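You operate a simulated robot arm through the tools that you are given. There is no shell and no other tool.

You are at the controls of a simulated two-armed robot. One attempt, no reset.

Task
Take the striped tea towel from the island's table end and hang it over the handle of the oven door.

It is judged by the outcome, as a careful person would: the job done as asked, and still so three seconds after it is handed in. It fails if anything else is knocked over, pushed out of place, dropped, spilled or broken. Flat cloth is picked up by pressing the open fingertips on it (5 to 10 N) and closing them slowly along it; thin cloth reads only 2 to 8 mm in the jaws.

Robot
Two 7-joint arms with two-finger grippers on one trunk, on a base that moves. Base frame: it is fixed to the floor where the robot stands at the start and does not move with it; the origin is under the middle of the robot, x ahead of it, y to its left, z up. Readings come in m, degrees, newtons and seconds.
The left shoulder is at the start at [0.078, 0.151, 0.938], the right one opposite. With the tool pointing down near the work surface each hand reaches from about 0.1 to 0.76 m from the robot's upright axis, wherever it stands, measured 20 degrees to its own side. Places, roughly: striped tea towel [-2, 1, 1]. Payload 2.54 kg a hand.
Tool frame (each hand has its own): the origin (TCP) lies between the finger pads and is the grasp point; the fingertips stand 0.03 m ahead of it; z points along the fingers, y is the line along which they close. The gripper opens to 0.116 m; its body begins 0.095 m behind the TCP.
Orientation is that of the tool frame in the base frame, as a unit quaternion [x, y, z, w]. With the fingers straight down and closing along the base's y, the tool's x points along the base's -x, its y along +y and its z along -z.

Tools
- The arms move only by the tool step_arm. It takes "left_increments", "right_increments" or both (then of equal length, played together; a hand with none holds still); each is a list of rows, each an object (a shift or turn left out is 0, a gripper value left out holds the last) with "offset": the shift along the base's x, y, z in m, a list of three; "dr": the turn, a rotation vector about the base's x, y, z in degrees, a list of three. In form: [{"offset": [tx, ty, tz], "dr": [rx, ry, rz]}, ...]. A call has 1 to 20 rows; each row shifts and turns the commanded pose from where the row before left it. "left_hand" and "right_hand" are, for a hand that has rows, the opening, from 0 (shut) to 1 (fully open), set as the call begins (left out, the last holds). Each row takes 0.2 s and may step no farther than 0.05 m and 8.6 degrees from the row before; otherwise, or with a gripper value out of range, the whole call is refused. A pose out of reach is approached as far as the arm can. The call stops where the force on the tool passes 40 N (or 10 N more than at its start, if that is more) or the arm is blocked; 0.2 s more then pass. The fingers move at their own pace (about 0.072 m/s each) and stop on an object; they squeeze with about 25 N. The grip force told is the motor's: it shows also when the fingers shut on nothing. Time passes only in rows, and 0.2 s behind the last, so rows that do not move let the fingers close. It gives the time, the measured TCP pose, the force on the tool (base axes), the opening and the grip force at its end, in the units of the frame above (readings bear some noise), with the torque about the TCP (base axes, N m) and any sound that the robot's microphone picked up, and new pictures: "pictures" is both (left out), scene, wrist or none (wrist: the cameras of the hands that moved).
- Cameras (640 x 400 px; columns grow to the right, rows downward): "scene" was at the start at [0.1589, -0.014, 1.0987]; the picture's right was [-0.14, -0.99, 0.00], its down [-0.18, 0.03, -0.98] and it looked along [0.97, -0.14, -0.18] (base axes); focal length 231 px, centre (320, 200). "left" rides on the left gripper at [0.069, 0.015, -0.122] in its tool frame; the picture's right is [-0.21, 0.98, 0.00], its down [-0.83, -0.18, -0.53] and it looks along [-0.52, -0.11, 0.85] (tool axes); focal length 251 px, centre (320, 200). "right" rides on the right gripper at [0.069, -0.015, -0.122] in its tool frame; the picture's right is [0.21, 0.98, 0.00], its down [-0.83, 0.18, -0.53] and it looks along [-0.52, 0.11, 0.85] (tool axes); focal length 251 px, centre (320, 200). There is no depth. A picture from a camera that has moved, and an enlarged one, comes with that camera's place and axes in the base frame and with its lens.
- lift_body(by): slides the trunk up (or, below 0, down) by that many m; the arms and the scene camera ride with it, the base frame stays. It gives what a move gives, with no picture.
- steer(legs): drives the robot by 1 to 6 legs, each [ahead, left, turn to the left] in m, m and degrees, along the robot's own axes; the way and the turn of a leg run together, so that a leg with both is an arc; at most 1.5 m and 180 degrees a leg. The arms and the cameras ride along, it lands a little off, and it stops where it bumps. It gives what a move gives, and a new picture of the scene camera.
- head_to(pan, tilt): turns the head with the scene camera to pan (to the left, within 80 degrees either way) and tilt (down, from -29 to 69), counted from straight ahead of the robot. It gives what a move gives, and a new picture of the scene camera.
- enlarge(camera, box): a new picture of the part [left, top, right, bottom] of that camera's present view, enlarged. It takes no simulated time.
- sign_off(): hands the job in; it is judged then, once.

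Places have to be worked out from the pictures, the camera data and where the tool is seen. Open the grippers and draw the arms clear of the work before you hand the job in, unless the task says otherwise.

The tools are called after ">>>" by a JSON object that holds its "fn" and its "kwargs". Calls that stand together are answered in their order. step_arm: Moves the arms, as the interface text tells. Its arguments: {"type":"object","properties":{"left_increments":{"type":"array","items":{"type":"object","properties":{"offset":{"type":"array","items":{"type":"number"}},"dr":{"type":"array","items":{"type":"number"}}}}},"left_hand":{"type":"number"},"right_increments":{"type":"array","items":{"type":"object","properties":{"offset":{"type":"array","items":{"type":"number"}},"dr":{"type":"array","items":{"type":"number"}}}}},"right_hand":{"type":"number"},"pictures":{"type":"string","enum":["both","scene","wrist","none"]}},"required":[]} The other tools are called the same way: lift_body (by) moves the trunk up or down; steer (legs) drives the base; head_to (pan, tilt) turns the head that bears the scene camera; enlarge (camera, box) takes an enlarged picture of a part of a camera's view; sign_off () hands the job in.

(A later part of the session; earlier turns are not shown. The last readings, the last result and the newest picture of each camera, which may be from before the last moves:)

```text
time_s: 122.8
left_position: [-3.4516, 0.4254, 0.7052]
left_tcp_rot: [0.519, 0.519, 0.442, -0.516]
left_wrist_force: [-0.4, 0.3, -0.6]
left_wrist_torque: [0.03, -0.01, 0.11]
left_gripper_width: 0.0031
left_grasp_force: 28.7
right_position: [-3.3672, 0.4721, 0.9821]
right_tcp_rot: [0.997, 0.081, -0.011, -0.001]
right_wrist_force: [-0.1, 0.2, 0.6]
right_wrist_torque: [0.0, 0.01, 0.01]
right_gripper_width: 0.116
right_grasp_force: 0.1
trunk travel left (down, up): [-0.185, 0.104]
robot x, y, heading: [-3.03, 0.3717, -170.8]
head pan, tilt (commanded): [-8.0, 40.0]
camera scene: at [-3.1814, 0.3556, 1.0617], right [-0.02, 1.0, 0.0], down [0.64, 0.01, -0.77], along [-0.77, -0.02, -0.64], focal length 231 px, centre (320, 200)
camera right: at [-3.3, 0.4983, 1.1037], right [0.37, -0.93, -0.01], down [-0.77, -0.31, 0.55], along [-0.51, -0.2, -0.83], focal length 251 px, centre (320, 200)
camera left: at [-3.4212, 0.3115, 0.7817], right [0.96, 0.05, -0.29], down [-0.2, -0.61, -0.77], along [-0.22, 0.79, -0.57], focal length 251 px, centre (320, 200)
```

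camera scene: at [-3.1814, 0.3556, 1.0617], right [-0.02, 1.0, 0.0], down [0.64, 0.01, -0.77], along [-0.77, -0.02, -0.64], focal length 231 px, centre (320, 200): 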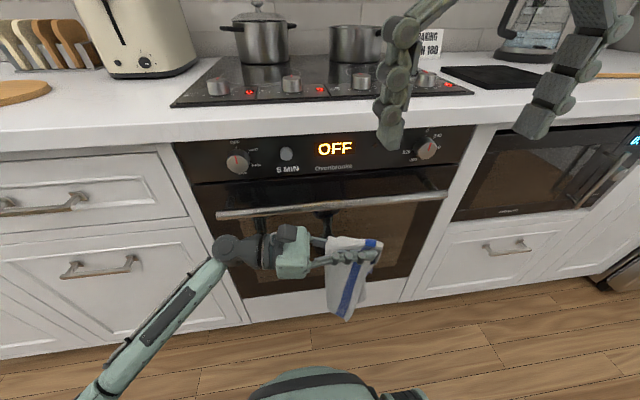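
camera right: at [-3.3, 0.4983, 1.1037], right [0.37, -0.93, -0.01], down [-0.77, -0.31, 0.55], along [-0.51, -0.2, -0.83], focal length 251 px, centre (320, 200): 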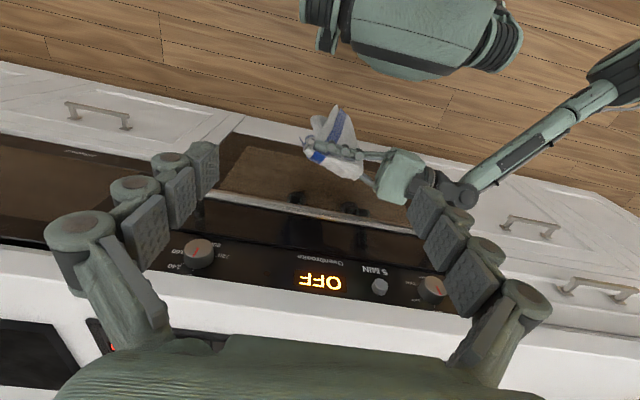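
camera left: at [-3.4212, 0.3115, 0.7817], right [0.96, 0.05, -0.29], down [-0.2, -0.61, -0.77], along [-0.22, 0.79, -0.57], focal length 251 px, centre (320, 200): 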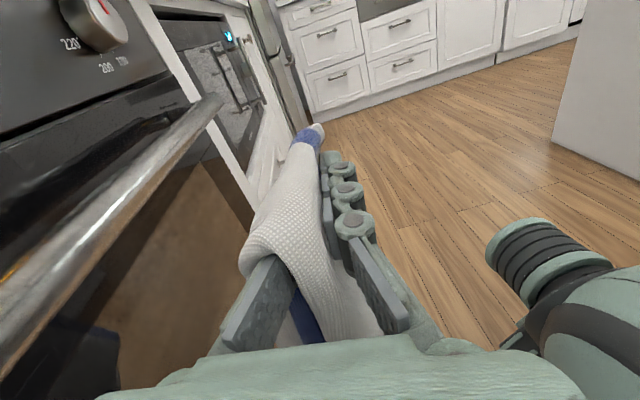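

The free half now drapes over the left hand's door-side finger; the grip is firm. I pull the left hand back and up from the door and move the right hand out to the right.

>>> {"fn": "step_arm", "kwargs": {"left_increments": [{"offset": [0.0229, -0.0034, 0.0235]}, {"offset": [0.0229, -0.0034, 0.0235]}, {"offset": [0.0229, -0.0034, 0.0235]}, {"offset": [0.0229, -0.0034, 0.0235]}], "right_increments": [{"offset": [0.0067, 0.0366, 0.025]}, {"offset": [0.0067, 0.0366, 0.025]}, {"offset": [0.0067, 0.0366, 0.025]}, {"offset": [0.0067, 0.0366, 0.025]}], "right_hand": 0.4, "pictures": "none"}}

>>> {"fn": "step_arm", "kwargs": {"left_increments": [{"offset": [0.0007, -0.0168, 0.0167], "dr": [-5.304, 3.812, -4.616]}, {"offset": [0.0007, -0.0168, 0.0167], "dr": [-5.304, 3.812, -4.616]}, {"offset": [0.0007, -0.0168, 0.0167], "dr": [-5.304, 3.812, -4.616]}, {"offset": [0.0007, -0.0168, 0.0167], "dr": [-5.304, 3.812, -4.616]}, {"offset": [0.0007, -0.0168, 0.0167], "dr": [-5.304, 3.812, -4.616]}, {"offset": [0.0007, -0.0168, 0.0167], "dr": [-5.304, 3.812, -4.616]}, {"offset": [0.0007, -0.0168, 0.0167], "dr": [-5.304, 3.812, -4.616]}, {"offset": [0.0007, -0.0168, 0.0167], "dr": [-5.304, 3.812, -4.616]}, {"offset": [0.0007, -0.0168, 0.0167], "dr": [-5.304, 3.812, -4.616]}, {"offset": [0.0007, -0.0168, 0.0167], "dr": [-5.304, 3.812, -4.616]}, {"offset": [0.0007, -0.0168, 0.0167], "dr": [-5.304, 3.812, -4.616]}, {"offset": [0.0007, -0.0168, 0.0167], "dr": [-5.304, 3.812, -4.616]}, {"offset": [0.0007, -0.0168, 0.0167], "dr": [-5.304, 3.812, -4.616]}, {"offset": [0.0007, -0.0168, 0.0167], "dr": [-5.304, 3.812, -4.616]}, {"offset": [0.0007, -0.0168, 0.0167], "dr": [-5.304, 3.812, -4.616]}, {}, {}], "pictures": "both"}}

```text
time_s: 123.8
left_position: [-3.36, 0.4103, 0.8023]
left_tcp_rot: [0.518, 0.519, 0.442, -0.517]
left_wrist_force: [0.2, 1.0, -0.6]
left_wrist_torque: [0.0, 0.0, -0.02]
left_gripper_width: 0.003
left_grasp_force: 23.9
right_position: [-3.3416, 0.6189, 1.0798]
right_tcp_rot: [0.997, 0.08, -0.012, -0.001]
right_wrist_force: [-0.7, -0.4, 0.2]
right_wrist_torque: [0.07, -0.01, 0.03]
right_gripper_width: 0.0466
right_grasp_force: 0.0
trunk travel left (down, up): [-0.185, 0.104]
robot x, y, heading: [-3.0259, 0.3697, -170.6]
head pan, tilt (commanded): [-8.0, 40.0]
```

```text
time_s: 127.4
left_position: [-3.3498, 0.1601, 1.0503]
left_tcp_rot: [0.998, 0.039, -0.032, 0.045]
left_wrist_force: [0.2, -0.5, -1.3]
left_wrist_torque: [-0.01, -0.01, 0.0]
left_gripper_width: 0.0034
left_grasp_force: 28.6
right_position: [-3.3428, 0.6182, 1.0802]
right_tcp_rot: [0.997, 0.082, -0.011, -0.001]
right_wrist_force: [-0.5, 0.3, -0.1]
right_wrist_torque: [0.01, -0.01, 0.0]
right_gripper_width: 0.0465
right_grasp_force: 0.2
trunk travel left (down, up): [-0.185, 0.104]
robot x, y, heading: [-3.0318, 0.3701, -170.7]
head pan, tilt (commanded): [-8.0, 40.0]
camera scene: at [-3.1814, 0.3555, 1.0617], right [-0.02, 1.0, 0.0], down [0.64, 0.01, -0.77], along [-0.77, -0.02, -0.64], focal length 231 px, centre (320, 200)
camera left: at [-3.271, 0.1625, 1.167], right [-0.13, -0.99, 0.1], down [-0.8, 0.17, 0.57], along [-0.58, -0.01, -0.81], focal length 251 px, centre (320, 200)
```

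scene: 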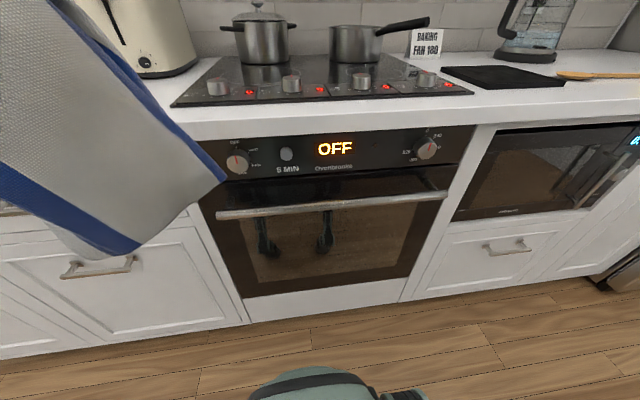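
left: 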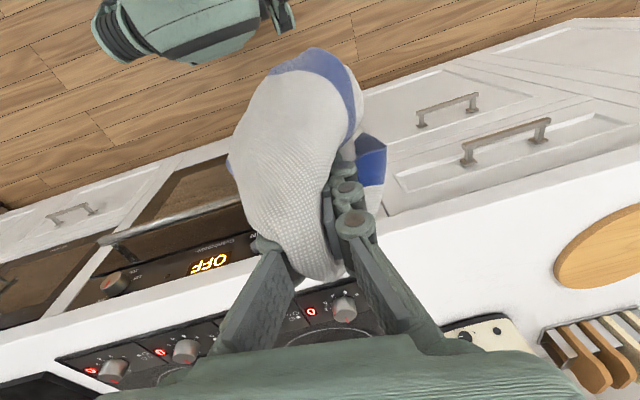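

The left hand now points down with the halves on both sides of its fingers. I pan the head left to see how the towel hangs.

>>> {"fn": "head_to", "kwargs": {"pan": 25, "tilt": 25}}

```text
time_s: 128.4
left_position: [-3.3495, 0.1606, 1.051]
left_tcp_rot: [0.998, 0.039, -0.034, 0.045]
left_wrist_force: [1.0, -0.5, 2.0]
left_wrist_torque: [-0.11, -0.01, 0.01]
left_gripper_width: 0.0018
left_grasp_force: 23.8
right_position: [-3.3421, 0.6182, 1.0797]
right_tcp_rot: [0.997, 0.081, -0.011, -0.001]
right_wrist_force: [-0.3, 0.2, -0.6]
right_wrist_torque: [-0.02, -0.03, 0.01]
right_gripper_width: 0.0462
right_grasp_force: 0.0
trunk travel left (down, up): [-0.185, 0.104]
robot x, y, heading: [-3.0323, 0.372, -170.9]
head pan, tilt (commanded): [25.0, 25.0]
camera scene: at [-3.1727, 0.3056, 1.085], right [-0.56, 0.83, 0.0], down [0.35, 0.24, -0.91], along [-0.75, -0.51, -0.42], focal length 231 px, centre (320, 200)
```

scene: 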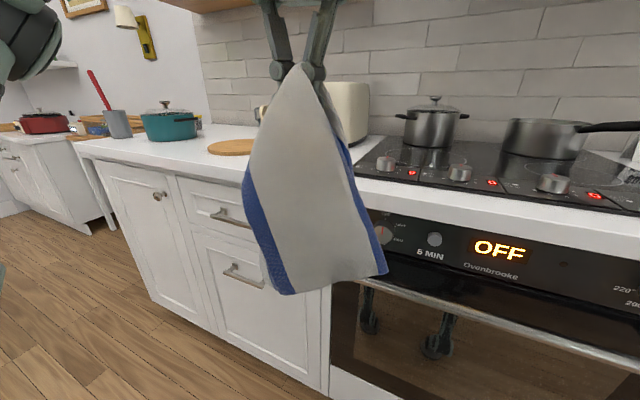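

The front half hangs spread out neatly, the other half behind the fingers. I strafe the base 0.26 m right so the left hand lines up with the handle's centre.

>>> {"fn": "steer", "kwargs": {"legs": [[0, -0.255, 0]]}}

>>> {"fn": "head_to", "kwargs": {"pan": 10, "tilt": 35}}

```text
time_s: 131.4
left_position: [-3.3914, 0.4149, 1.0508]
left_tcp_rot: [0.998, 0.038, -0.034, 0.046]
left_wrist_force: [0.4, -0.2, -1.0]
left_wrist_torque: [0.08, 0.03, -0.02]
left_gripper_width: 0.0032
left_grasp_force: 28.8
right_position: [-3.3822, 0.8716, 1.0796]
right_tcp_rot: [0.997, 0.08, -0.01, -0.001]
right_wrist_force: [0.3, 0.0, 0.0]
right_wrist_torque: [0.02, 0.0, 0.03]
right_gripper_width: 0.0465
right_grasp_force: 0.0
trunk travel left (down, up): [-0.185, 0.104]
robot x, y, heading: [-3.0664, 0.6201, -171.0]
head pan, tilt (commanded): [25.0, 25.0]
camera scene: at [-3.2132, 0.5589, 1.085], right [-0.56, 0.83, 0.0], down [0.35, 0.24, -0.91], along [-0.75, -0.51, -0.42], focal length 231 px, centre (320, 200)
```

scene: 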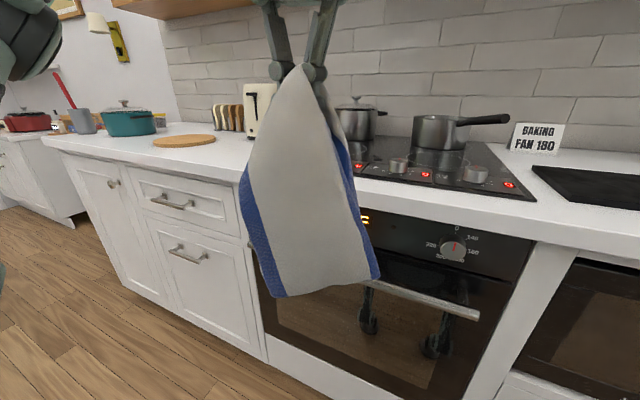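

```text
time_s: 132.2
left_position: [-3.3908, 0.4154, 1.0507]
left_tcp_rot: [0.998, 0.038, -0.033, 0.046]
left_wrist_force: [0.0, 2.0, 0.5]
left_wrist_torque: [0.0, -0.01, 0.02]
left_gripper_width: 0.0019
left_grasp_force: 22.1
right_position: [-3.3826, 0.8709, 1.0806]
right_tcp_rot: [0.997, 0.08, -0.01, -0.001]
right_wrist_force: [0.4, -0.4, 0.6]
right_wrist_torque: [0.0, 0.01, 0.01]
right_gripper_width: 0.0463
right_grasp_force: 0.1
trunk travel left (down, up): [-0.185, 0.104]
robot x, y, heading: [-3.067, 0.6205, -170.6]
head pan, tilt (commanded): [10.0, 35.0]
camera scene: at [-3.2201, 0.5815, 1.0693], right [-0.33, 0.95, 0.0], down [0.54, 0.19, -0.82], along [-0.77, -0.27, -0.57], focal length 231 px, centre (320, 200)
```

scene: 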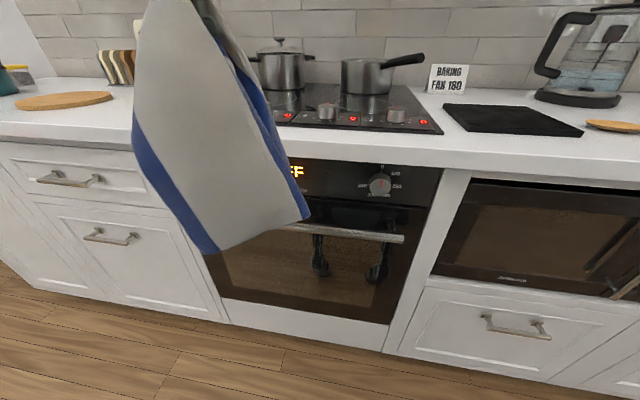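

The left hand is centred on the handle (q≈0.958) and still 15 cm in front. To watch the rear half from the side, I turn the free right hand to point left as a side camera, staying clear of the counter.

>>> {"fn": "step_arm", "kwargs": {"right_increments": [{"offset": [-0.0089, -0.0046, -0.01], "dr": [-3.812, -5.304, -4.616]}, {"offset": [-0.0089, -0.0046, -0.01], "dr": [-3.812, -5.304, -4.616]}, {"offset": [-0.0089, -0.0046, -0.01], "dr": [-3.812, -5.304, -4.616]}, {"offset": [-0.0089, -0.0046, -0.01], "dr": [-3.812, -5.304, -4.616]}, {"offset": [-0.0089, -0.0046, -0.01], "dr": [-3.812, -5.304, -4.616]}, {"offset": [-0.0089, -0.0046, -0.01], "dr": [-3.812, -5.304, -4.616]}, {"offset": [-0.0089, -0.0046, -0.01], "dr": [-3.812, -5.304, -4.616]}, {"offset": [-0.0089, -0.0046, -0.01], "dr": [-3.812, -5.304, -4.616]}, {"offset": [-0.0089, -0.0046, -0.01], "dr": [-3.812, -5.304, -4.616]}, {"offset": [-0.0089, -0.0046, -0.01], "dr": [-3.812, -5.304, -4.616]}, {"offset": [-0.0089, -0.0046, -0.01], "dr": [-3.812, -5.304, -4.616]}, {"offset": [-0.0089, -0.0046, -0.01], "dr": [-3.812, -5.304, -4.616]}, {"offset": [-0.0089, -0.0046, -0.01], "dr": [-3.812, -5.304, -4.616]}, {"offset": [-0.0089, -0.0046, -0.01], "dr": [-3.812, -5.304, -4.616]}, {"offset": [-0.0089, -0.0046, -0.01], "dr": [-3.812, -5.304, -4.616]}, {}], "right_hand": 1, "pictures": "both"}}

```text
time_s: 135.6
left_position: [-3.391, 0.4135, 1.05]
left_tcp_rot: [0.998, 0.039, -0.034, 0.046]
left_wrist_force: [0.9, -0.3, 1.6]
left_wrist_torque: [0.14, 0.02, -0.01]
left_gripper_width: 0.0023
left_grasp_force: 26.7
right_position: [-3.4824, 0.8092, 0.8783]
right_tcp_rot: [0.557, -0.479, 0.516, 0.441]
right_wrist_force: [-0.3, 0.3, -1.0]
right_wrist_torque: [-0.02, 0.02, 0.01]
right_gripper_width: 0.1158
right_grasp_force: 0.0
right hand out of reach, approached as far as the arm can: row 12, 13
trunk travel left (down, up): [-0.185, 0.104]
robot x, y, heading: [-3.0692, 0.6229, -170.8]
head pan, tilt (commanded): [10.0, 35.0]
camera scene: at [-3.2201, 0.5816, 1.0693], right [-0.33, 0.95, 0.0], down [0.54, 0.19, -0.82], along [-0.77, -0.27, -0.57], focal length 231 px, centre (320, 200)
camera right: at [-3.4861, 0.9275, 0.9582], right [-0.96, -0.17, 0.21], down [-0.27, 0.56, -0.78], along [0.01, -0.81, -0.59], focal length 251 px, centre (320, 200)
```

scene: 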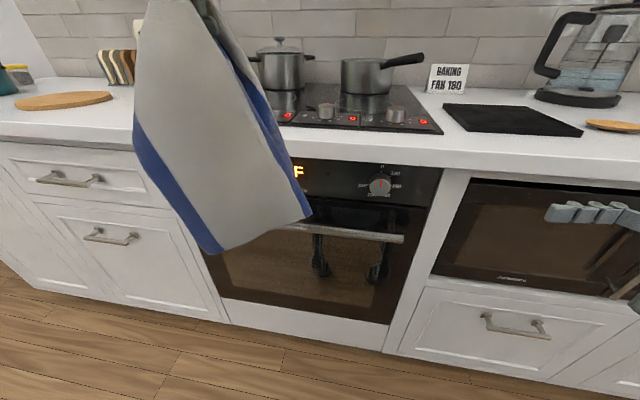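
right: 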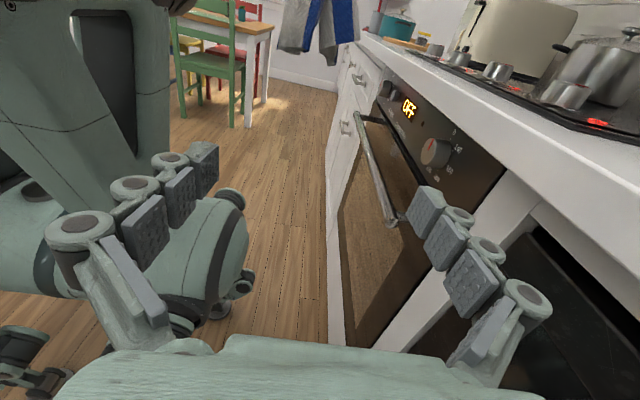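

The side view works well: bar end at p≈3.433 as before, and both halves of the towel are visible at the top. I enlarge that region to judge how each half hangs.

>>> {"fn": "enlarge", "kwargs": {"camera": "right", "box": [240, 0, 460, 137]}}

```text
2.91 times, centred on (350, 68) of right
camera zoom: at [-3.4861, 0.9275, 0.9582], right [-0.96, -0.17, 0.21], down [-0.27, 0.56, -0.78], along [0.01, -0.81, -0.59], focal length 731 px, centre (233, 582)
```

zoom: 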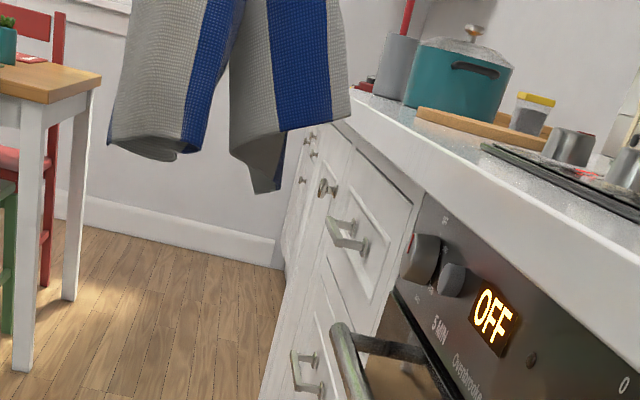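

Side view shows the halves as an inverted V, apex ~6 cm below the fingertips, separated in front/back direction, which is what I need over the bar. I straighten the left hand, add a 12° tilt and move it to just in front of the bar at T≈(p 3.38, z 0.985).

>>> {"fn": "step_arm", "kwargs": {"left_increments": [{"dr": [1.65, 4.32, 2.33]}, {"dr": [1.65, 4.32, 2.33]}, {"offset": [-0.0197, -0.0032, -0.013]}, {"offset": [-0.0197, -0.0032, -0.013]}, {"offset": [-0.0197, -0.0032, -0.013]}, {"offset": [-0.0197, -0.0032, -0.013]}, {"offset": [-0.0197, -0.0032, -0.013]}, {}, {}], "right_increments": [{}, {}, {}, {}, {}, {}, {}, {}, {}], "pictures": "both"}}

```text
time_s: 137.6
left_position: [-3.4864, 0.4003, 0.9857]
left_tcp_rot: [0.991, 0.083, -0.106, 0.014]
left_wrist_force: [0.9, -0.2, -0.4]
left_wrist_torque: [0.0, -0.01, -0.02]
left_gripper_width: 0.0026
left_grasp_force: 22.7
right_position: [-3.4827, 0.8109, 0.8788]
right_tcp_rot: [0.558, -0.479, 0.516, 0.44]
right_wrist_force: [0.4, 0.5, -0.4]
right_wrist_torque: [0.0, -0.03, 0.03]
right_gripper_width: 0.1157
right_grasp_force: 0.0
trunk travel left (down, up): [-0.185, 0.104]
robot x, y, heading: [-3.0713, 0.6222, -171.2]
head pan, tilt (commanded): [10.0, 35.0]
camera scene: at [-3.22, 0.5816, 1.0693], right [-0.33, 0.95, 0.0], down [0.54, 0.19, -0.82], along [-0.77, -0.27, -0.57], focal length 231 px, centre (320, 200)
camera right: at [-3.486, 0.9277, 0.9583], right [-0.96, -0.17, 0.21], down [-0.27, 0.56, -0.78], along [0.01, -0.81, -0.59], focal length 251 px, centre (320, 200)
camera left: at [-3.3913, 0.4033, 1.0889], right [-0.04, -1.0, 0.06], down [-0.72, 0.07, 0.69], along [-0.7, -0.01, -0.72], focal length 251 px, centre (320, 200)
```

scene: 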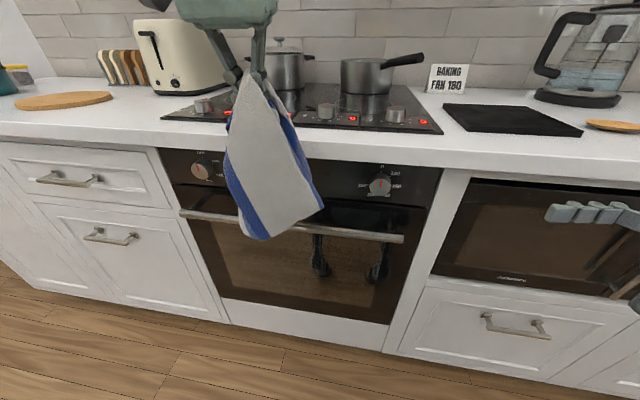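
right: 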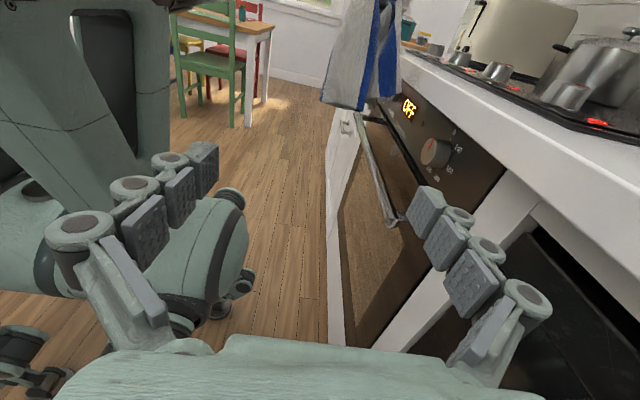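
left: 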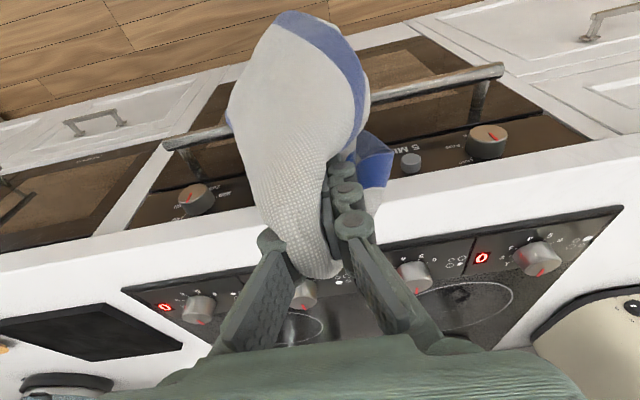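

Now I enlarge the side view to see the rear half relative to the bar and the counter lip.

>>> {"fn": "enlarge", "kwargs": {"camera": "right", "box": [280, 0, 480, 125]}}

>>> {"fn": "enlarge", "kwargs": {"camera": "left", "box": [200, 0, 440, 150]}}

```text
3.20 times, centred on (380, 62) of right
camera zoom: at [-3.486, 0.9277, 0.9583], right [-0.96, -0.17, 0.21], down [-0.27, 0.56, -0.78], along [0.01, -0.81, -0.59], focal length 805 px, centre (128, 640)
```

zoom: 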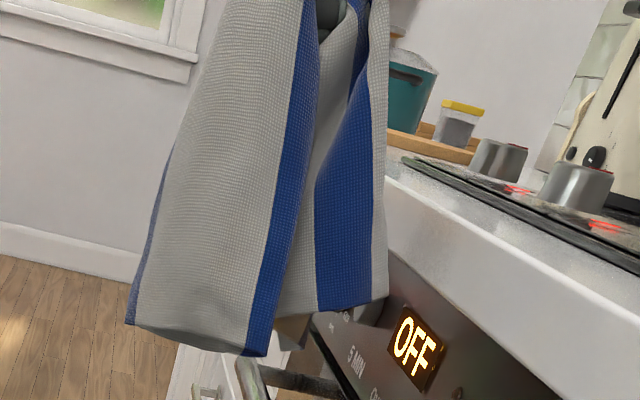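

```text
2.67 times, centred on (320, 75) of left
camera zoom: at [-3.3913, 0.4033, 1.0889], right [-0.04, -1.0, 0.06], down [-0.72, 0.07, 0.69], along [-0.7, -0.01, -0.72], focal length 670 px, centre (320, 533)
```

zoom: 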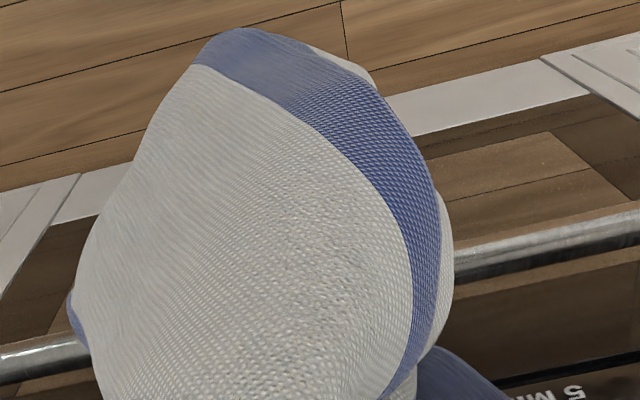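

The gap between the two halves is at p≈3.41 and the rear half spans p≈3.42–3.456 with its bottom just below lip height, so a 2 cm advance lines the gap up with the bar (3.433). I advance 2 cm and lower 10 cm so the rear half goes down behind the bar.

>>> {"fn": "step_arm", "kwargs": {"left_increments": [{"offset": [-0.0099, -0.0016, 0]}, {"offset": [-0.0099, -0.0016, -0.01]}, {"offset": [0, 0, -0.02]}, {"offset": [0, 0, -0.02]}, {"offset": [0, 0, -0.02]}, {"offset": [0, 0, -0.02]}, {"offset": [0, 0, -0.01]}, {}], "right_increments": [{}, {}, {}, {}, {}, {}, {}, {}], "pictures": "both"}}

>>> {"fn": "enlarge", "kwargs": {"camera": "right", "box": [280, 20, 480, 145]}}

```text
time_s: 139.4
left_position: [-3.5077, 0.3963, 0.8857]
left_tcp_rot: [0.991, 0.083, -0.106, 0.015]
left_wrist_force: [0.6, -0.8, 3.4]
left_wrist_torque: [-0.14, 0.0, 0.05]
left_gripper_width: 0.0017
left_grasp_force: 23.9
right_position: [-3.4827, 0.811, 0.879]
right_tcp_rot: [0.558, -0.478, 0.516, 0.44]
right_wrist_force: [-0.4, -0.1, -0.6]
right_wrist_torque: [-0.05, -0.02, 0.01]
right_gripper_width: 0.116
right_grasp_force: 0.0
trunk travel left (down, up): [-0.185, 0.104]
robot x, y, heading: [-3.0684, 0.6215, -171.0]
head pan, tilt (commanded): [10.0, 35.0]
camera scene: at [-3.2201, 0.5816, 1.0693], right [-0.33, 0.95, 0.0], down [0.54, 0.19, -0.82], along [-0.77, -0.27, -0.57], focal length 231 px, centre (320, 200)
camera right: at [-3.486, 0.9277, 0.9583], right [-0.96, -0.17, 0.21], down [-0.27, 0.56, -0.78], along [0.01, -0.81, -0.59], focal length 251 px, centre (320, 200)
camera left: at [-3.413, 0.3991, 0.9892], right [-0.04, -1.0, 0.06], down [-0.72, 0.07, 0.69], along [-0.7, -0.01, -0.72], focal length 251 px, centre (320, 200)
```

scene: 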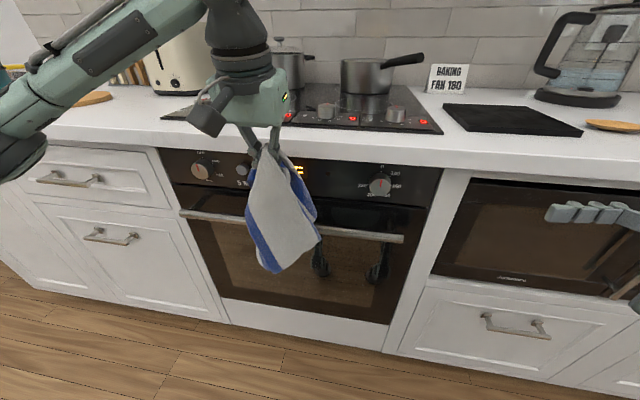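
right: 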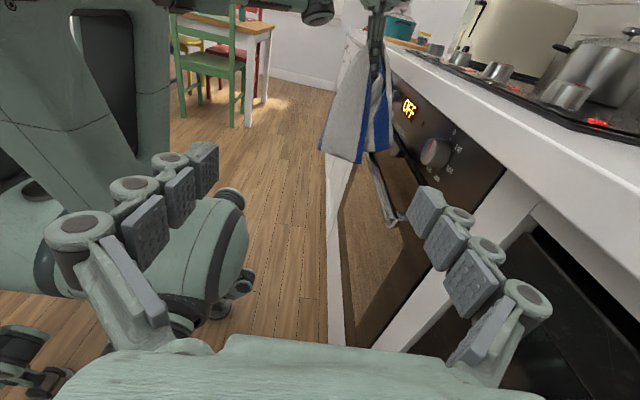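
left: 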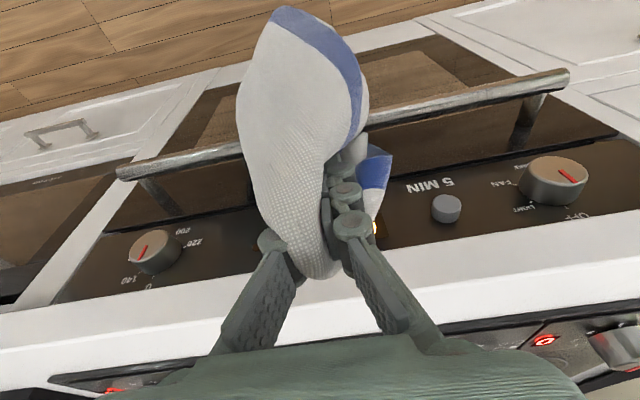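

```text
3.20 times, centred on (380, 82) of right
camera zoom: at [-3.486, 0.9277, 0.9583], right [-0.96, -0.17, 0.21], down [-0.27, 0.56, -0.78], along [0.01, -0.81, -0.59], focal length 805 px, centre (128, 576)
```

zoom: 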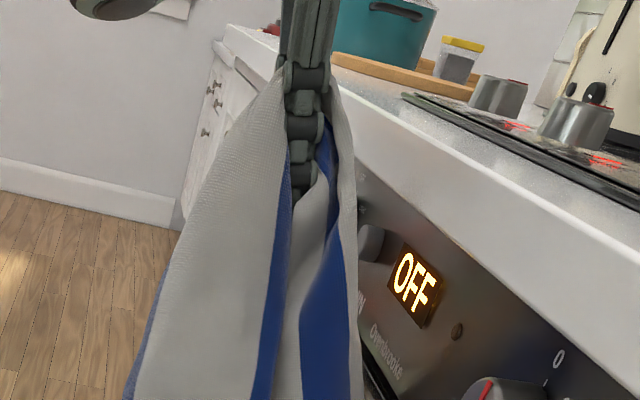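

The rear half hangs next to the panel now; I enlarge lower to see the bar relative to the two halves.

>>> {"fn": "enlarge", "kwargs": {"camera": "right", "box": [290, 80, 490, 240]}}

>>> {"fn": "enlarge", "kwargs": {"camera": "left", "box": [220, 60, 460, 220]}}

```text
2.50 times, centred on (390, 160) of right
camera zoom: at [-3.486, 0.9277, 0.9583], right [-0.96, -0.17, 0.21], down [-0.27, 0.56, -0.78], along [0.01, -0.81, -0.59], focal length 629 px, centre (145, 300)
```

zoom: 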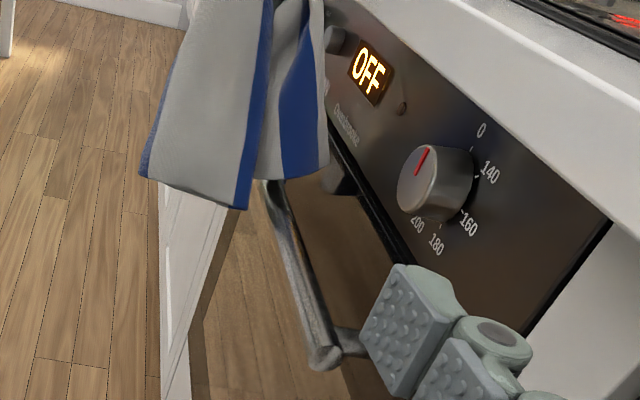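

```text
2.50 times, centred on (340, 140) of left
camera zoom: at [-3.413, 0.3991, 0.9892], right [-0.04, -1.0, 0.06], down [-0.72, 0.07, 0.69], along [-0.7, -0.01, -0.72], focal length 629 px, centre (270, 350)
```

zoom: 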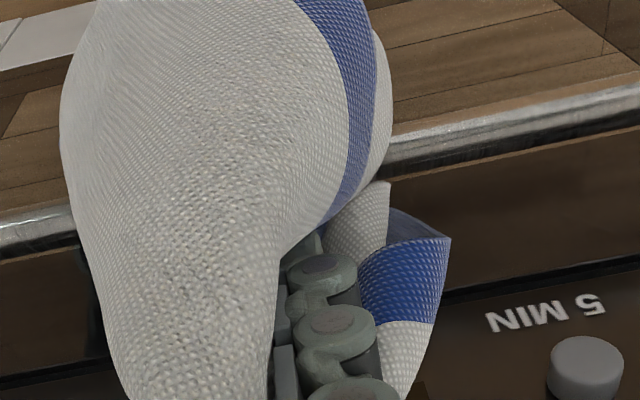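

The rear half's bottom is at z≈0.75, spanning p≈3.43–3.47, i.e. just at the bar's top and partly over it. I lift 1.5 cm, advance 1.5 cm, then lower 4.5 cm so all of it passes behind the bar.

>>> {"fn": "step_arm", "kwargs": {"left_increments": [{"offset": [0, 0, 0.015]}, {"offset": [-0.0074, -0.0012, 0]}, {"offset": [-0.0074, -0.0012, 0]}, {"offset": [0, 0, -0.015]}, {"offset": [0, 0, -0.015]}, {"offset": [0, 0, -0.015]}, {}], "right_increments": [{}, {}, {}, {}, {}, {}, {}], "pictures": "both"}}

>>> {"fn": "enlarge", "kwargs": {"camera": "right", "box": [290, 80, 490, 240]}}

>>> {"fn": "enlarge", "kwargs": {"camera": "left", "box": [220, 60, 460, 220]}}

```text
time_s: 141.0
left_position: [-3.5216, 0.3924, 0.8562]
left_tcp_rot: [0.991, 0.083, -0.105, 0.015]
left_wrist_force: [0.3, 0.6, 1.9]
left_wrist_torque: [-0.25, -0.03, 0.05]
left_gripper_width: 0.0015
left_grasp_force: 21.8
right_position: [-3.4825, 0.8104, 0.8793]
right_tcp_rot: [0.558, -0.478, 0.516, 0.44]
right_wrist_force: [-0.9, 0.5, -0.9]
right_wrist_torque: [-0.02, -0.02, 0.02]
right_gripper_width: 0.116
right_grasp_force: 0.1
trunk travel left (down, up): [-0.185, 0.104]
robot x, y, heading: [-3.0676, 0.6193, -171.0]
head pan, tilt (commanded): [10.0, 35.0]
camera scene: at [-3.2201, 0.5816, 1.0693], right [-0.33, 0.95, 0.0], down [0.54, 0.19, -0.82], along [-0.77, -0.27, -0.57], focal length 231 px, centre (320, 200)
camera right: at [-3.486, 0.9277, 0.9583], right [-0.96, -0.17, 0.21], down [-0.27, 0.56, -0.78], along [0.01, -0.81, -0.59], focal length 251 px, centre (320, 200)
camera left: at [-3.4279, 0.3946, 0.9593], right [-0.04, -1.0, 0.06], down [-0.72, 0.07, 0.69], along [-0.7, -0.01, -0.72], focal length 251 px, centre (320, 200)
```

scene: 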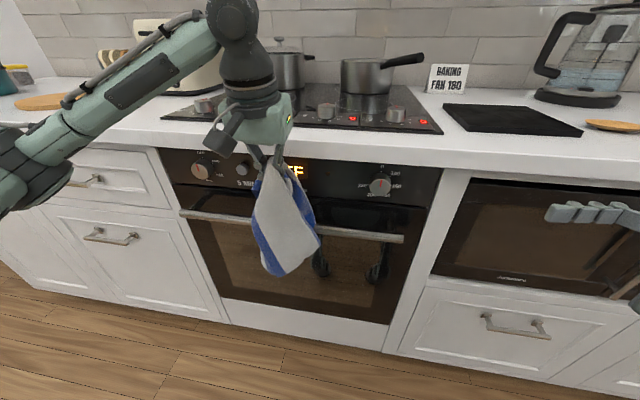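
right: 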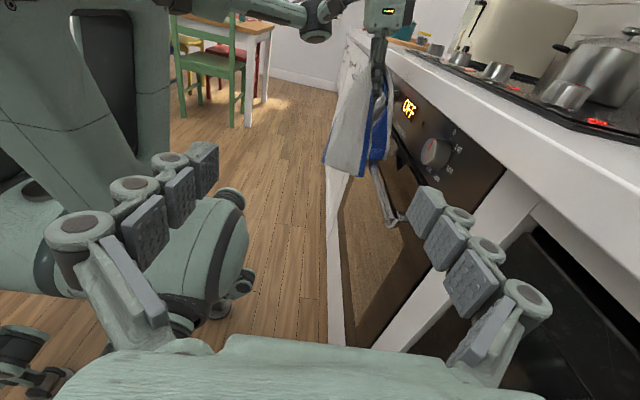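
left: 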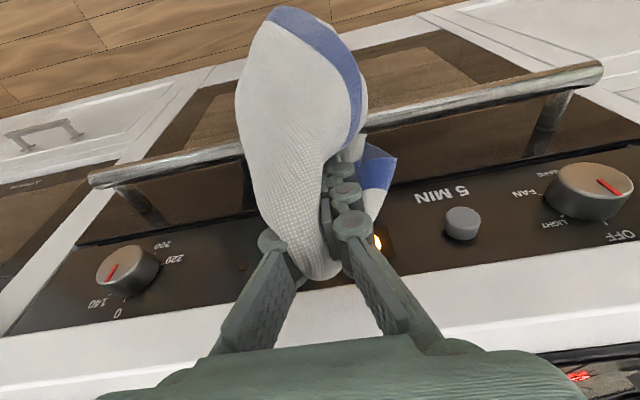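

```text
2.50 times, centred on (390, 160) of right
camera zoom: at [-3.486, 0.9277, 0.9583], right [-0.96, -0.17, 0.21], down [-0.27, 0.56, -0.78], along [0.01, -0.81, -0.59], focal length 629 px, centre (145, 300)
```

zoom: 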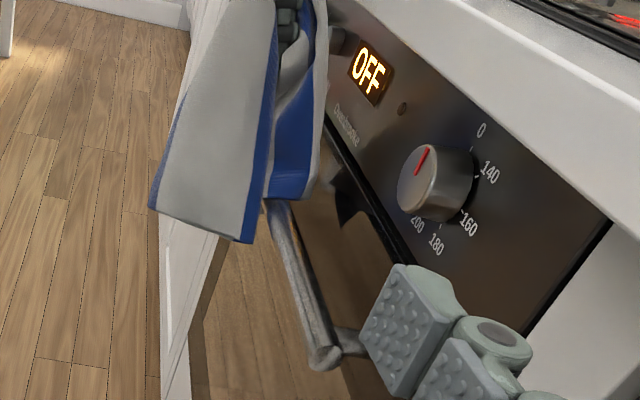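

```text
2.50 times, centred on (340, 140) of left
camera zoom: at [-3.4279, 0.3946, 0.9593], right [-0.04, -1.0, 0.06], down [-0.72, 0.07, 0.69], along [-0.7, -0.01, -0.72], focal length 629 px, centre (270, 350)
```

zoom: 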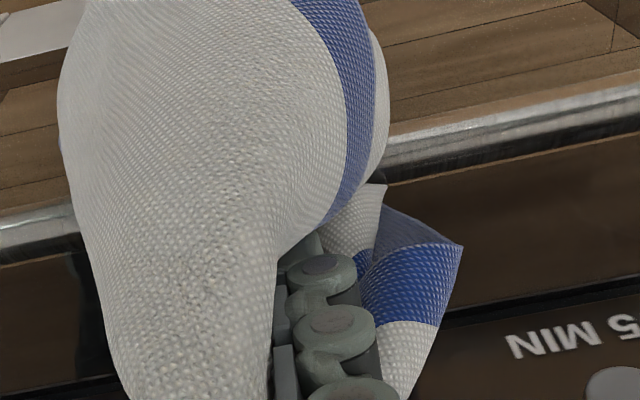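

The rear half is now at p≈3.444–3.465 with its bottom at z≈0.73, i.e. behind the bar. I continue: forward 1.5 cm to centre the fingers above the bar, and down another 4.5 cm.

>>> {"fn": "step_arm", "kwargs": {"left_increments": [{"offset": [-0.0049, -0.0008, -0.012]}, {"offset": [-0.0049, -0.0008, -0.012]}, {"offset": [-0.0049, -0.0008, -0.012]}, {"offset": [0, 0, -0.01]}, {}], "right_increments": [{}, {}, {}, {}, {}], "pictures": "both"}}

>>> {"fn": "enlarge", "kwargs": {"camera": "right", "box": [290, 80, 490, 240]}}

>>> {"fn": "enlarge", "kwargs": {"camera": "left", "box": [220, 60, 460, 220]}}

```text
time_s: 142.2
left_position: [-3.5394, 0.3888, 0.8092]
left_tcp_rot: [0.991, 0.084, -0.105, 0.016]
left_wrist_force: [-0.5, 1.8, 0.9]
left_wrist_torque: [-0.17, -0.01, 0.08]
left_gripper_width: 0.0021
left_grasp_force: 21.3
right_position: [-3.4833, 0.8114, 0.8787]
right_tcp_rot: [0.557, -0.48, 0.515, 0.442]
right_wrist_force: [-0.2, 1.2, 0.4]
right_wrist_torque: [-0.02, 0.03, -0.01]
right_gripper_width: 0.1159
right_grasp_force: 0.0
trunk travel left (down, up): [-0.185, 0.104]
robot x, y, heading: [-3.0662, 0.6207, -171.2]
head pan, tilt (commanded): [10.0, 35.0]
camera scene: at [-3.22, 0.5816, 1.0693], right [-0.33, 0.95, 0.0], down [0.54, 0.19, -0.82], along [-0.77, -0.27, -0.57], focal length 231 px, centre (320, 200)
camera right: at [-3.486, 0.9277, 0.9583], right [-0.96, -0.17, 0.21], down [-0.27, 0.56, -0.78], along [0.01, -0.81, -0.59], focal length 251 px, centre (320, 200)
camera left: at [-3.4444, 0.3915, 0.9131], right [-0.04, -1.0, 0.06], down [-0.72, 0.07, 0.69], along [-0.7, -0.01, -0.72], focal length 251 px, centre (320, 200)
```

scene: 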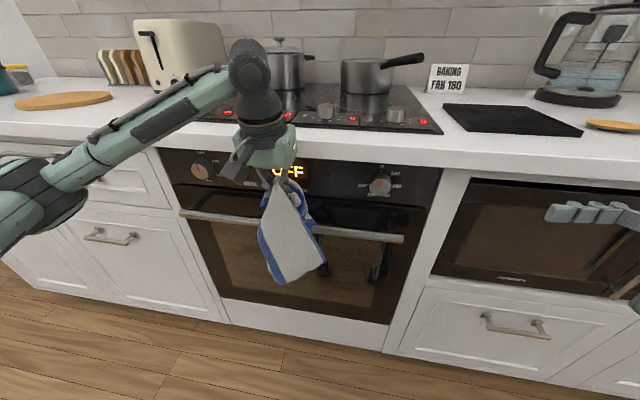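
right: 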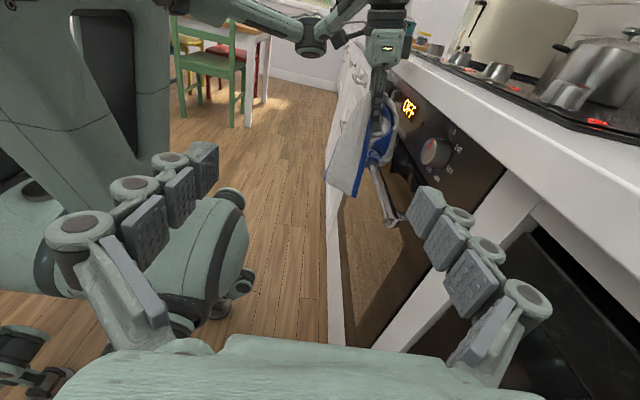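
left: 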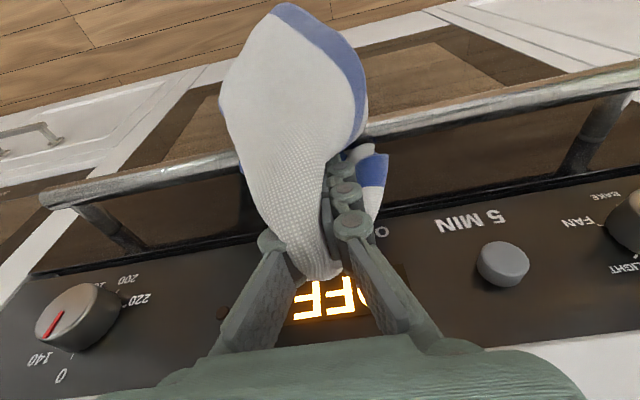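

```text
2.50 times, centred on (390, 160) of right
camera zoom: at [-3.486, 0.9277, 0.9583], right [-0.96, -0.17, 0.21], down [-0.27, 0.56, -0.78], along [0.01, -0.81, -0.59], focal length 629 px, centre (145, 300)
```

zoom: 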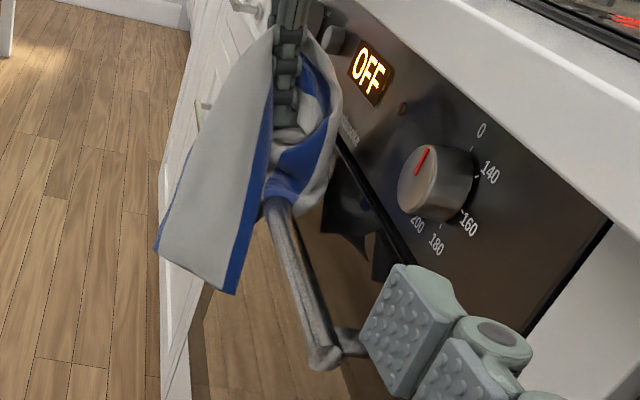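

```text
2.50 times, centred on (340, 140) of left
camera zoom: at [-3.4444, 0.3915, 0.9131], right [-0.04, -1.0, 0.06], down [-0.72, 0.07, 0.69], along [-0.7, -0.01, -0.72], focal length 629 px, centre (270, 350)
```

zoom: 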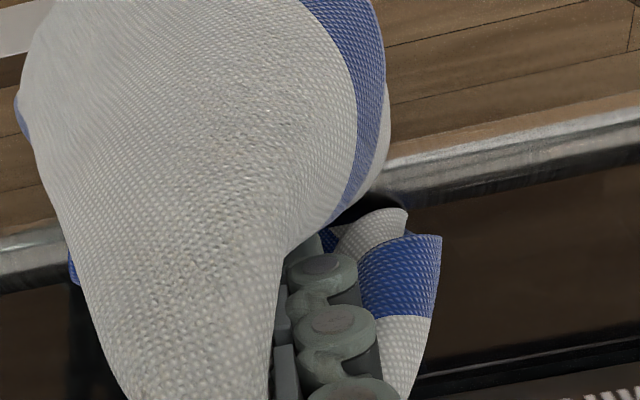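

The rear half now seems partly bunched on the bar. I enlarge the scene view to check what sits behind it.

>>> {"fn": "enlarge", "kwargs": {"camera": "scene", "box": [220, 140, 360, 300]}}

>>> {"fn": "enlarge", "kwargs": {"camera": "right", "box": [320, 80, 440, 180]}}

```text
2.50 times, centred on (290, 220) of scene
camera zoom: at [-3.22, 0.5816, 1.0693], right [-0.33, 0.95, 0.0], down [0.54, 0.19, -0.82], along [-0.77, -0.27, -0.57], focal length 577 px, centre (395, 150)
```

zoom: 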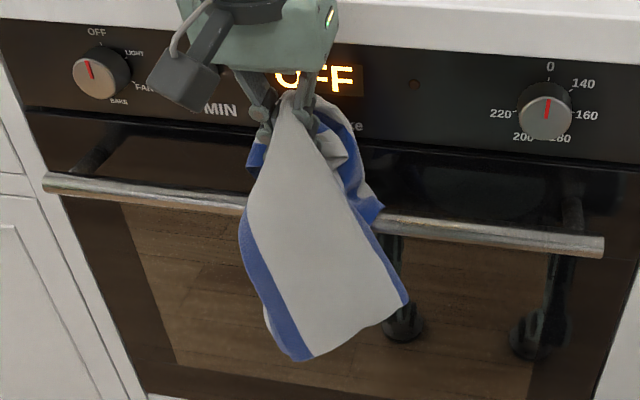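

```text
4.00 times, centred on (380, 130) of right
camera zoom: at [-3.486, 0.9277, 0.9583], right [-0.96, -0.17, 0.21], down [-0.27, 0.56, -0.78], along [0.01, -0.81, -0.59], focal length 1006 px, centre (80, 480)
```

zoom: 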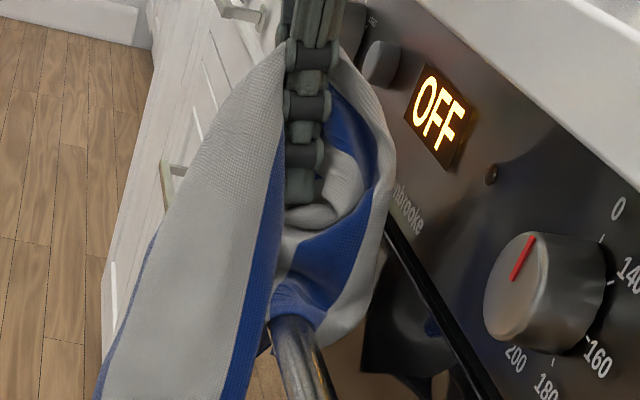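

The rear half is partly crumpled on top of the bar. I lift the left hand back up to T z≈0.95 (p≈3.40) to let it hang free again and re-measure.

>>> {"fn": "step_arm", "kwargs": {"left_increments": [{"offset": [0, 0, 0.025]}, {"offset": [0.005, 0.0008, 0.03]}, {"offset": [0.01, 0.0016, 0.03]}, {"offset": [0.01, 0.0016, 0.03]}, {"offset": [0.0, 0.0, 0.025]}, {}, {}], "right_increments": [{}, {}, {}, {}, {}, {}, {}], "pictures": "wrist"}}

>>> {"fn": "enlarge", "kwargs": {"camera": "right", "box": [300, 20, 460, 145]}}

```text
time_s: 143.8
left_position: [-3.5126, 0.3936, 0.9505]
left_tcp_rot: [0.991, 0.083, -0.105, 0.015]
left_wrist_force: [-0.5, 0.8, -1.3]
left_wrist_torque: [-0.02, 0.0, 0.01]
left_gripper_width: 0.0036
left_grasp_force: 24.7
right_position: [-3.4826, 0.8102, 0.8783]
right_tcp_rot: [0.558, -0.478, 0.516, 0.441]
right_wrist_force: [0.5, -0.4, 0.4]
right_wrist_torque: [0.02, 0.05, 0.02]
right_gripper_width: 0.1158
right_grasp_force: 0.0
trunk travel left (down, up): [-0.185, 0.104]
robot x, y, heading: [-3.0698, 0.6228, -171.0]
head pan, tilt (commanded): [10.0, 35.0]
camera right: at [-3.486, 0.9277, 0.9583], right [-0.96, -0.17, 0.21], down [-0.27, 0.56, -0.78], along [0.01, -0.81, -0.59], focal length 251 px, centre (320, 200)
camera left: at [-3.4184, 0.3956, 1.0541], right [-0.04, -1.0, 0.06], down [-0.72, 0.07, 0.69], along [-0.7, -0.01, -0.72], focal length 251 px, centre (320, 200)
```

right: 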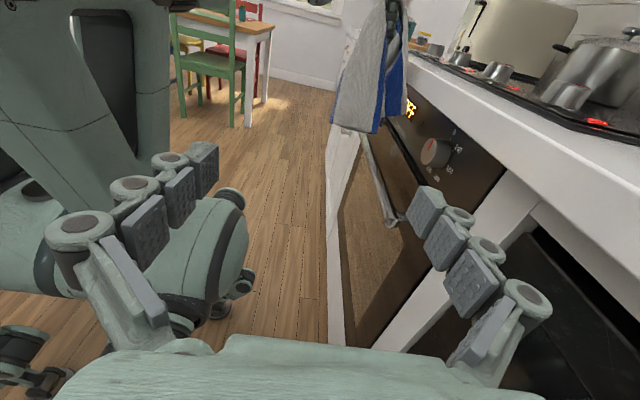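
left: 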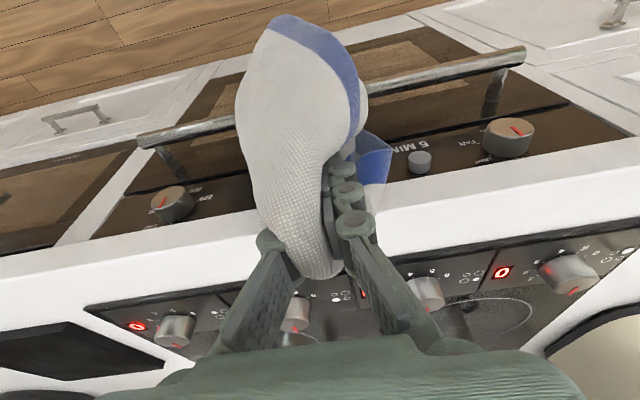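

```text
3.20 times, centred on (380, 82) of right
camera zoom: at [-3.486, 0.9277, 0.9583], right [-0.96, -0.17, 0.21], down [-0.27, 0.56, -0.78], along [0.01, -0.81, -0.59], focal length 805 px, centre (128, 576)
```

zoom: 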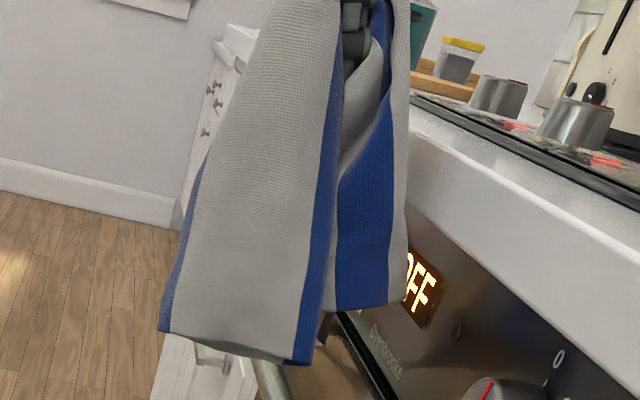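

The halves hang free again: rear half at +4…+8 cm from the TCP, front half −5…+3 cm. Better plan: take the fingers themselves down behind the bar at mid-length. First I advance 6 mm and lower to z≈0.865, so the rear half enters the slot behind the bar.

>>> {"fn": "step_arm", "kwargs": {"left_increments": [{"offset": [-0.0059, -0.001, 0]}, {"offset": [0, 0, -0.02]}, {"offset": [0, 0, -0.02]}, {"offset": [0, 0, -0.02]}, {"offset": [0, 0, -0.015]}, {"offset": [0, 0, -0.01]}, {}], "right_increments": [{}, {}, {}, {}, {}, {}, {}], "pictures": "wrist"}}

>>> {"fn": "enlarge", "kwargs": {"camera": "right", "box": [310, 80, 450, 190]}}

```text
time_s: 145.4
left_position: [-3.5168, 0.392, 0.8641]
left_tcp_rot: [0.991, 0.083, -0.105, 0.015]
left_wrist_force: [0.7, -1.8, 3.0]
left_wrist_torque: [0.07, 0.0, -0.05]
left_gripper_width: 0.0018
left_grasp_force: 26.1
right_position: [-3.4833, 0.8104, 0.8786]
right_tcp_rot: [0.558, -0.479, 0.515, 0.441]
right_wrist_force: [-0.4, -0.6, 0.6]
right_wrist_torque: [-0.04, 0.02, 0.01]
right_gripper_width: 0.1159
right_grasp_force: 0.1
trunk travel left (down, up): [-0.185, 0.104]
robot x, y, heading: [-3.0685, 0.6212, -170.9]
head pan, tilt (commanded): [10.0, 35.0]
camera right: at [-3.486, 0.9277, 0.9583], right [-0.96, -0.17, 0.21], down [-0.27, 0.56, -0.78], along [0.01, -0.81, -0.59], focal length 251 px, centre (320, 200)
camera left: at [-3.4226, 0.3953, 0.9678], right [-0.04, -1.0, 0.06], down [-0.72, 0.07, 0.69], along [-0.7, -0.01, -0.72], focal length 251 px, centre (320, 200)
```

right: 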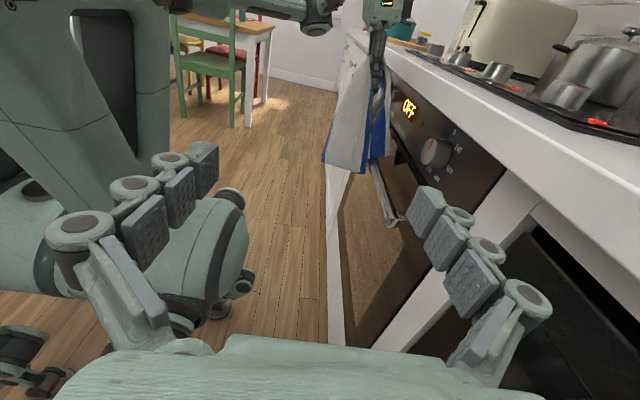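
left: 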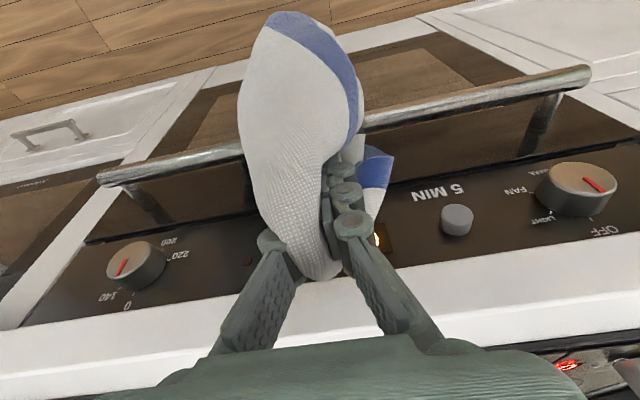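

```text
3.64 times, centred on (380, 135) of right
camera zoom: at [-3.486, 0.9277, 0.9583], right [-0.96, -0.17, 0.21], down [-0.27, 0.56, -0.78], along [0.01, -0.81, -0.59], focal length 914 px, centre (102, 436)
```

zoom: 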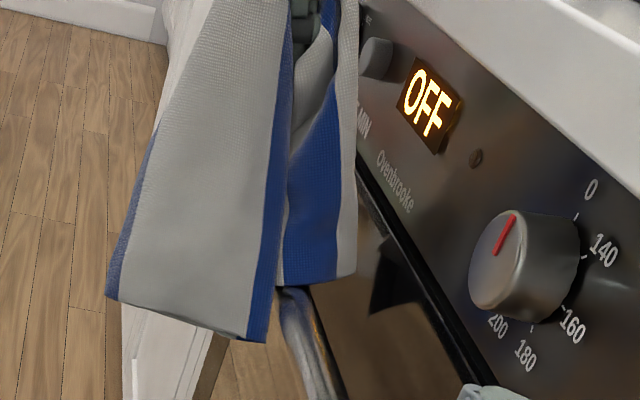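

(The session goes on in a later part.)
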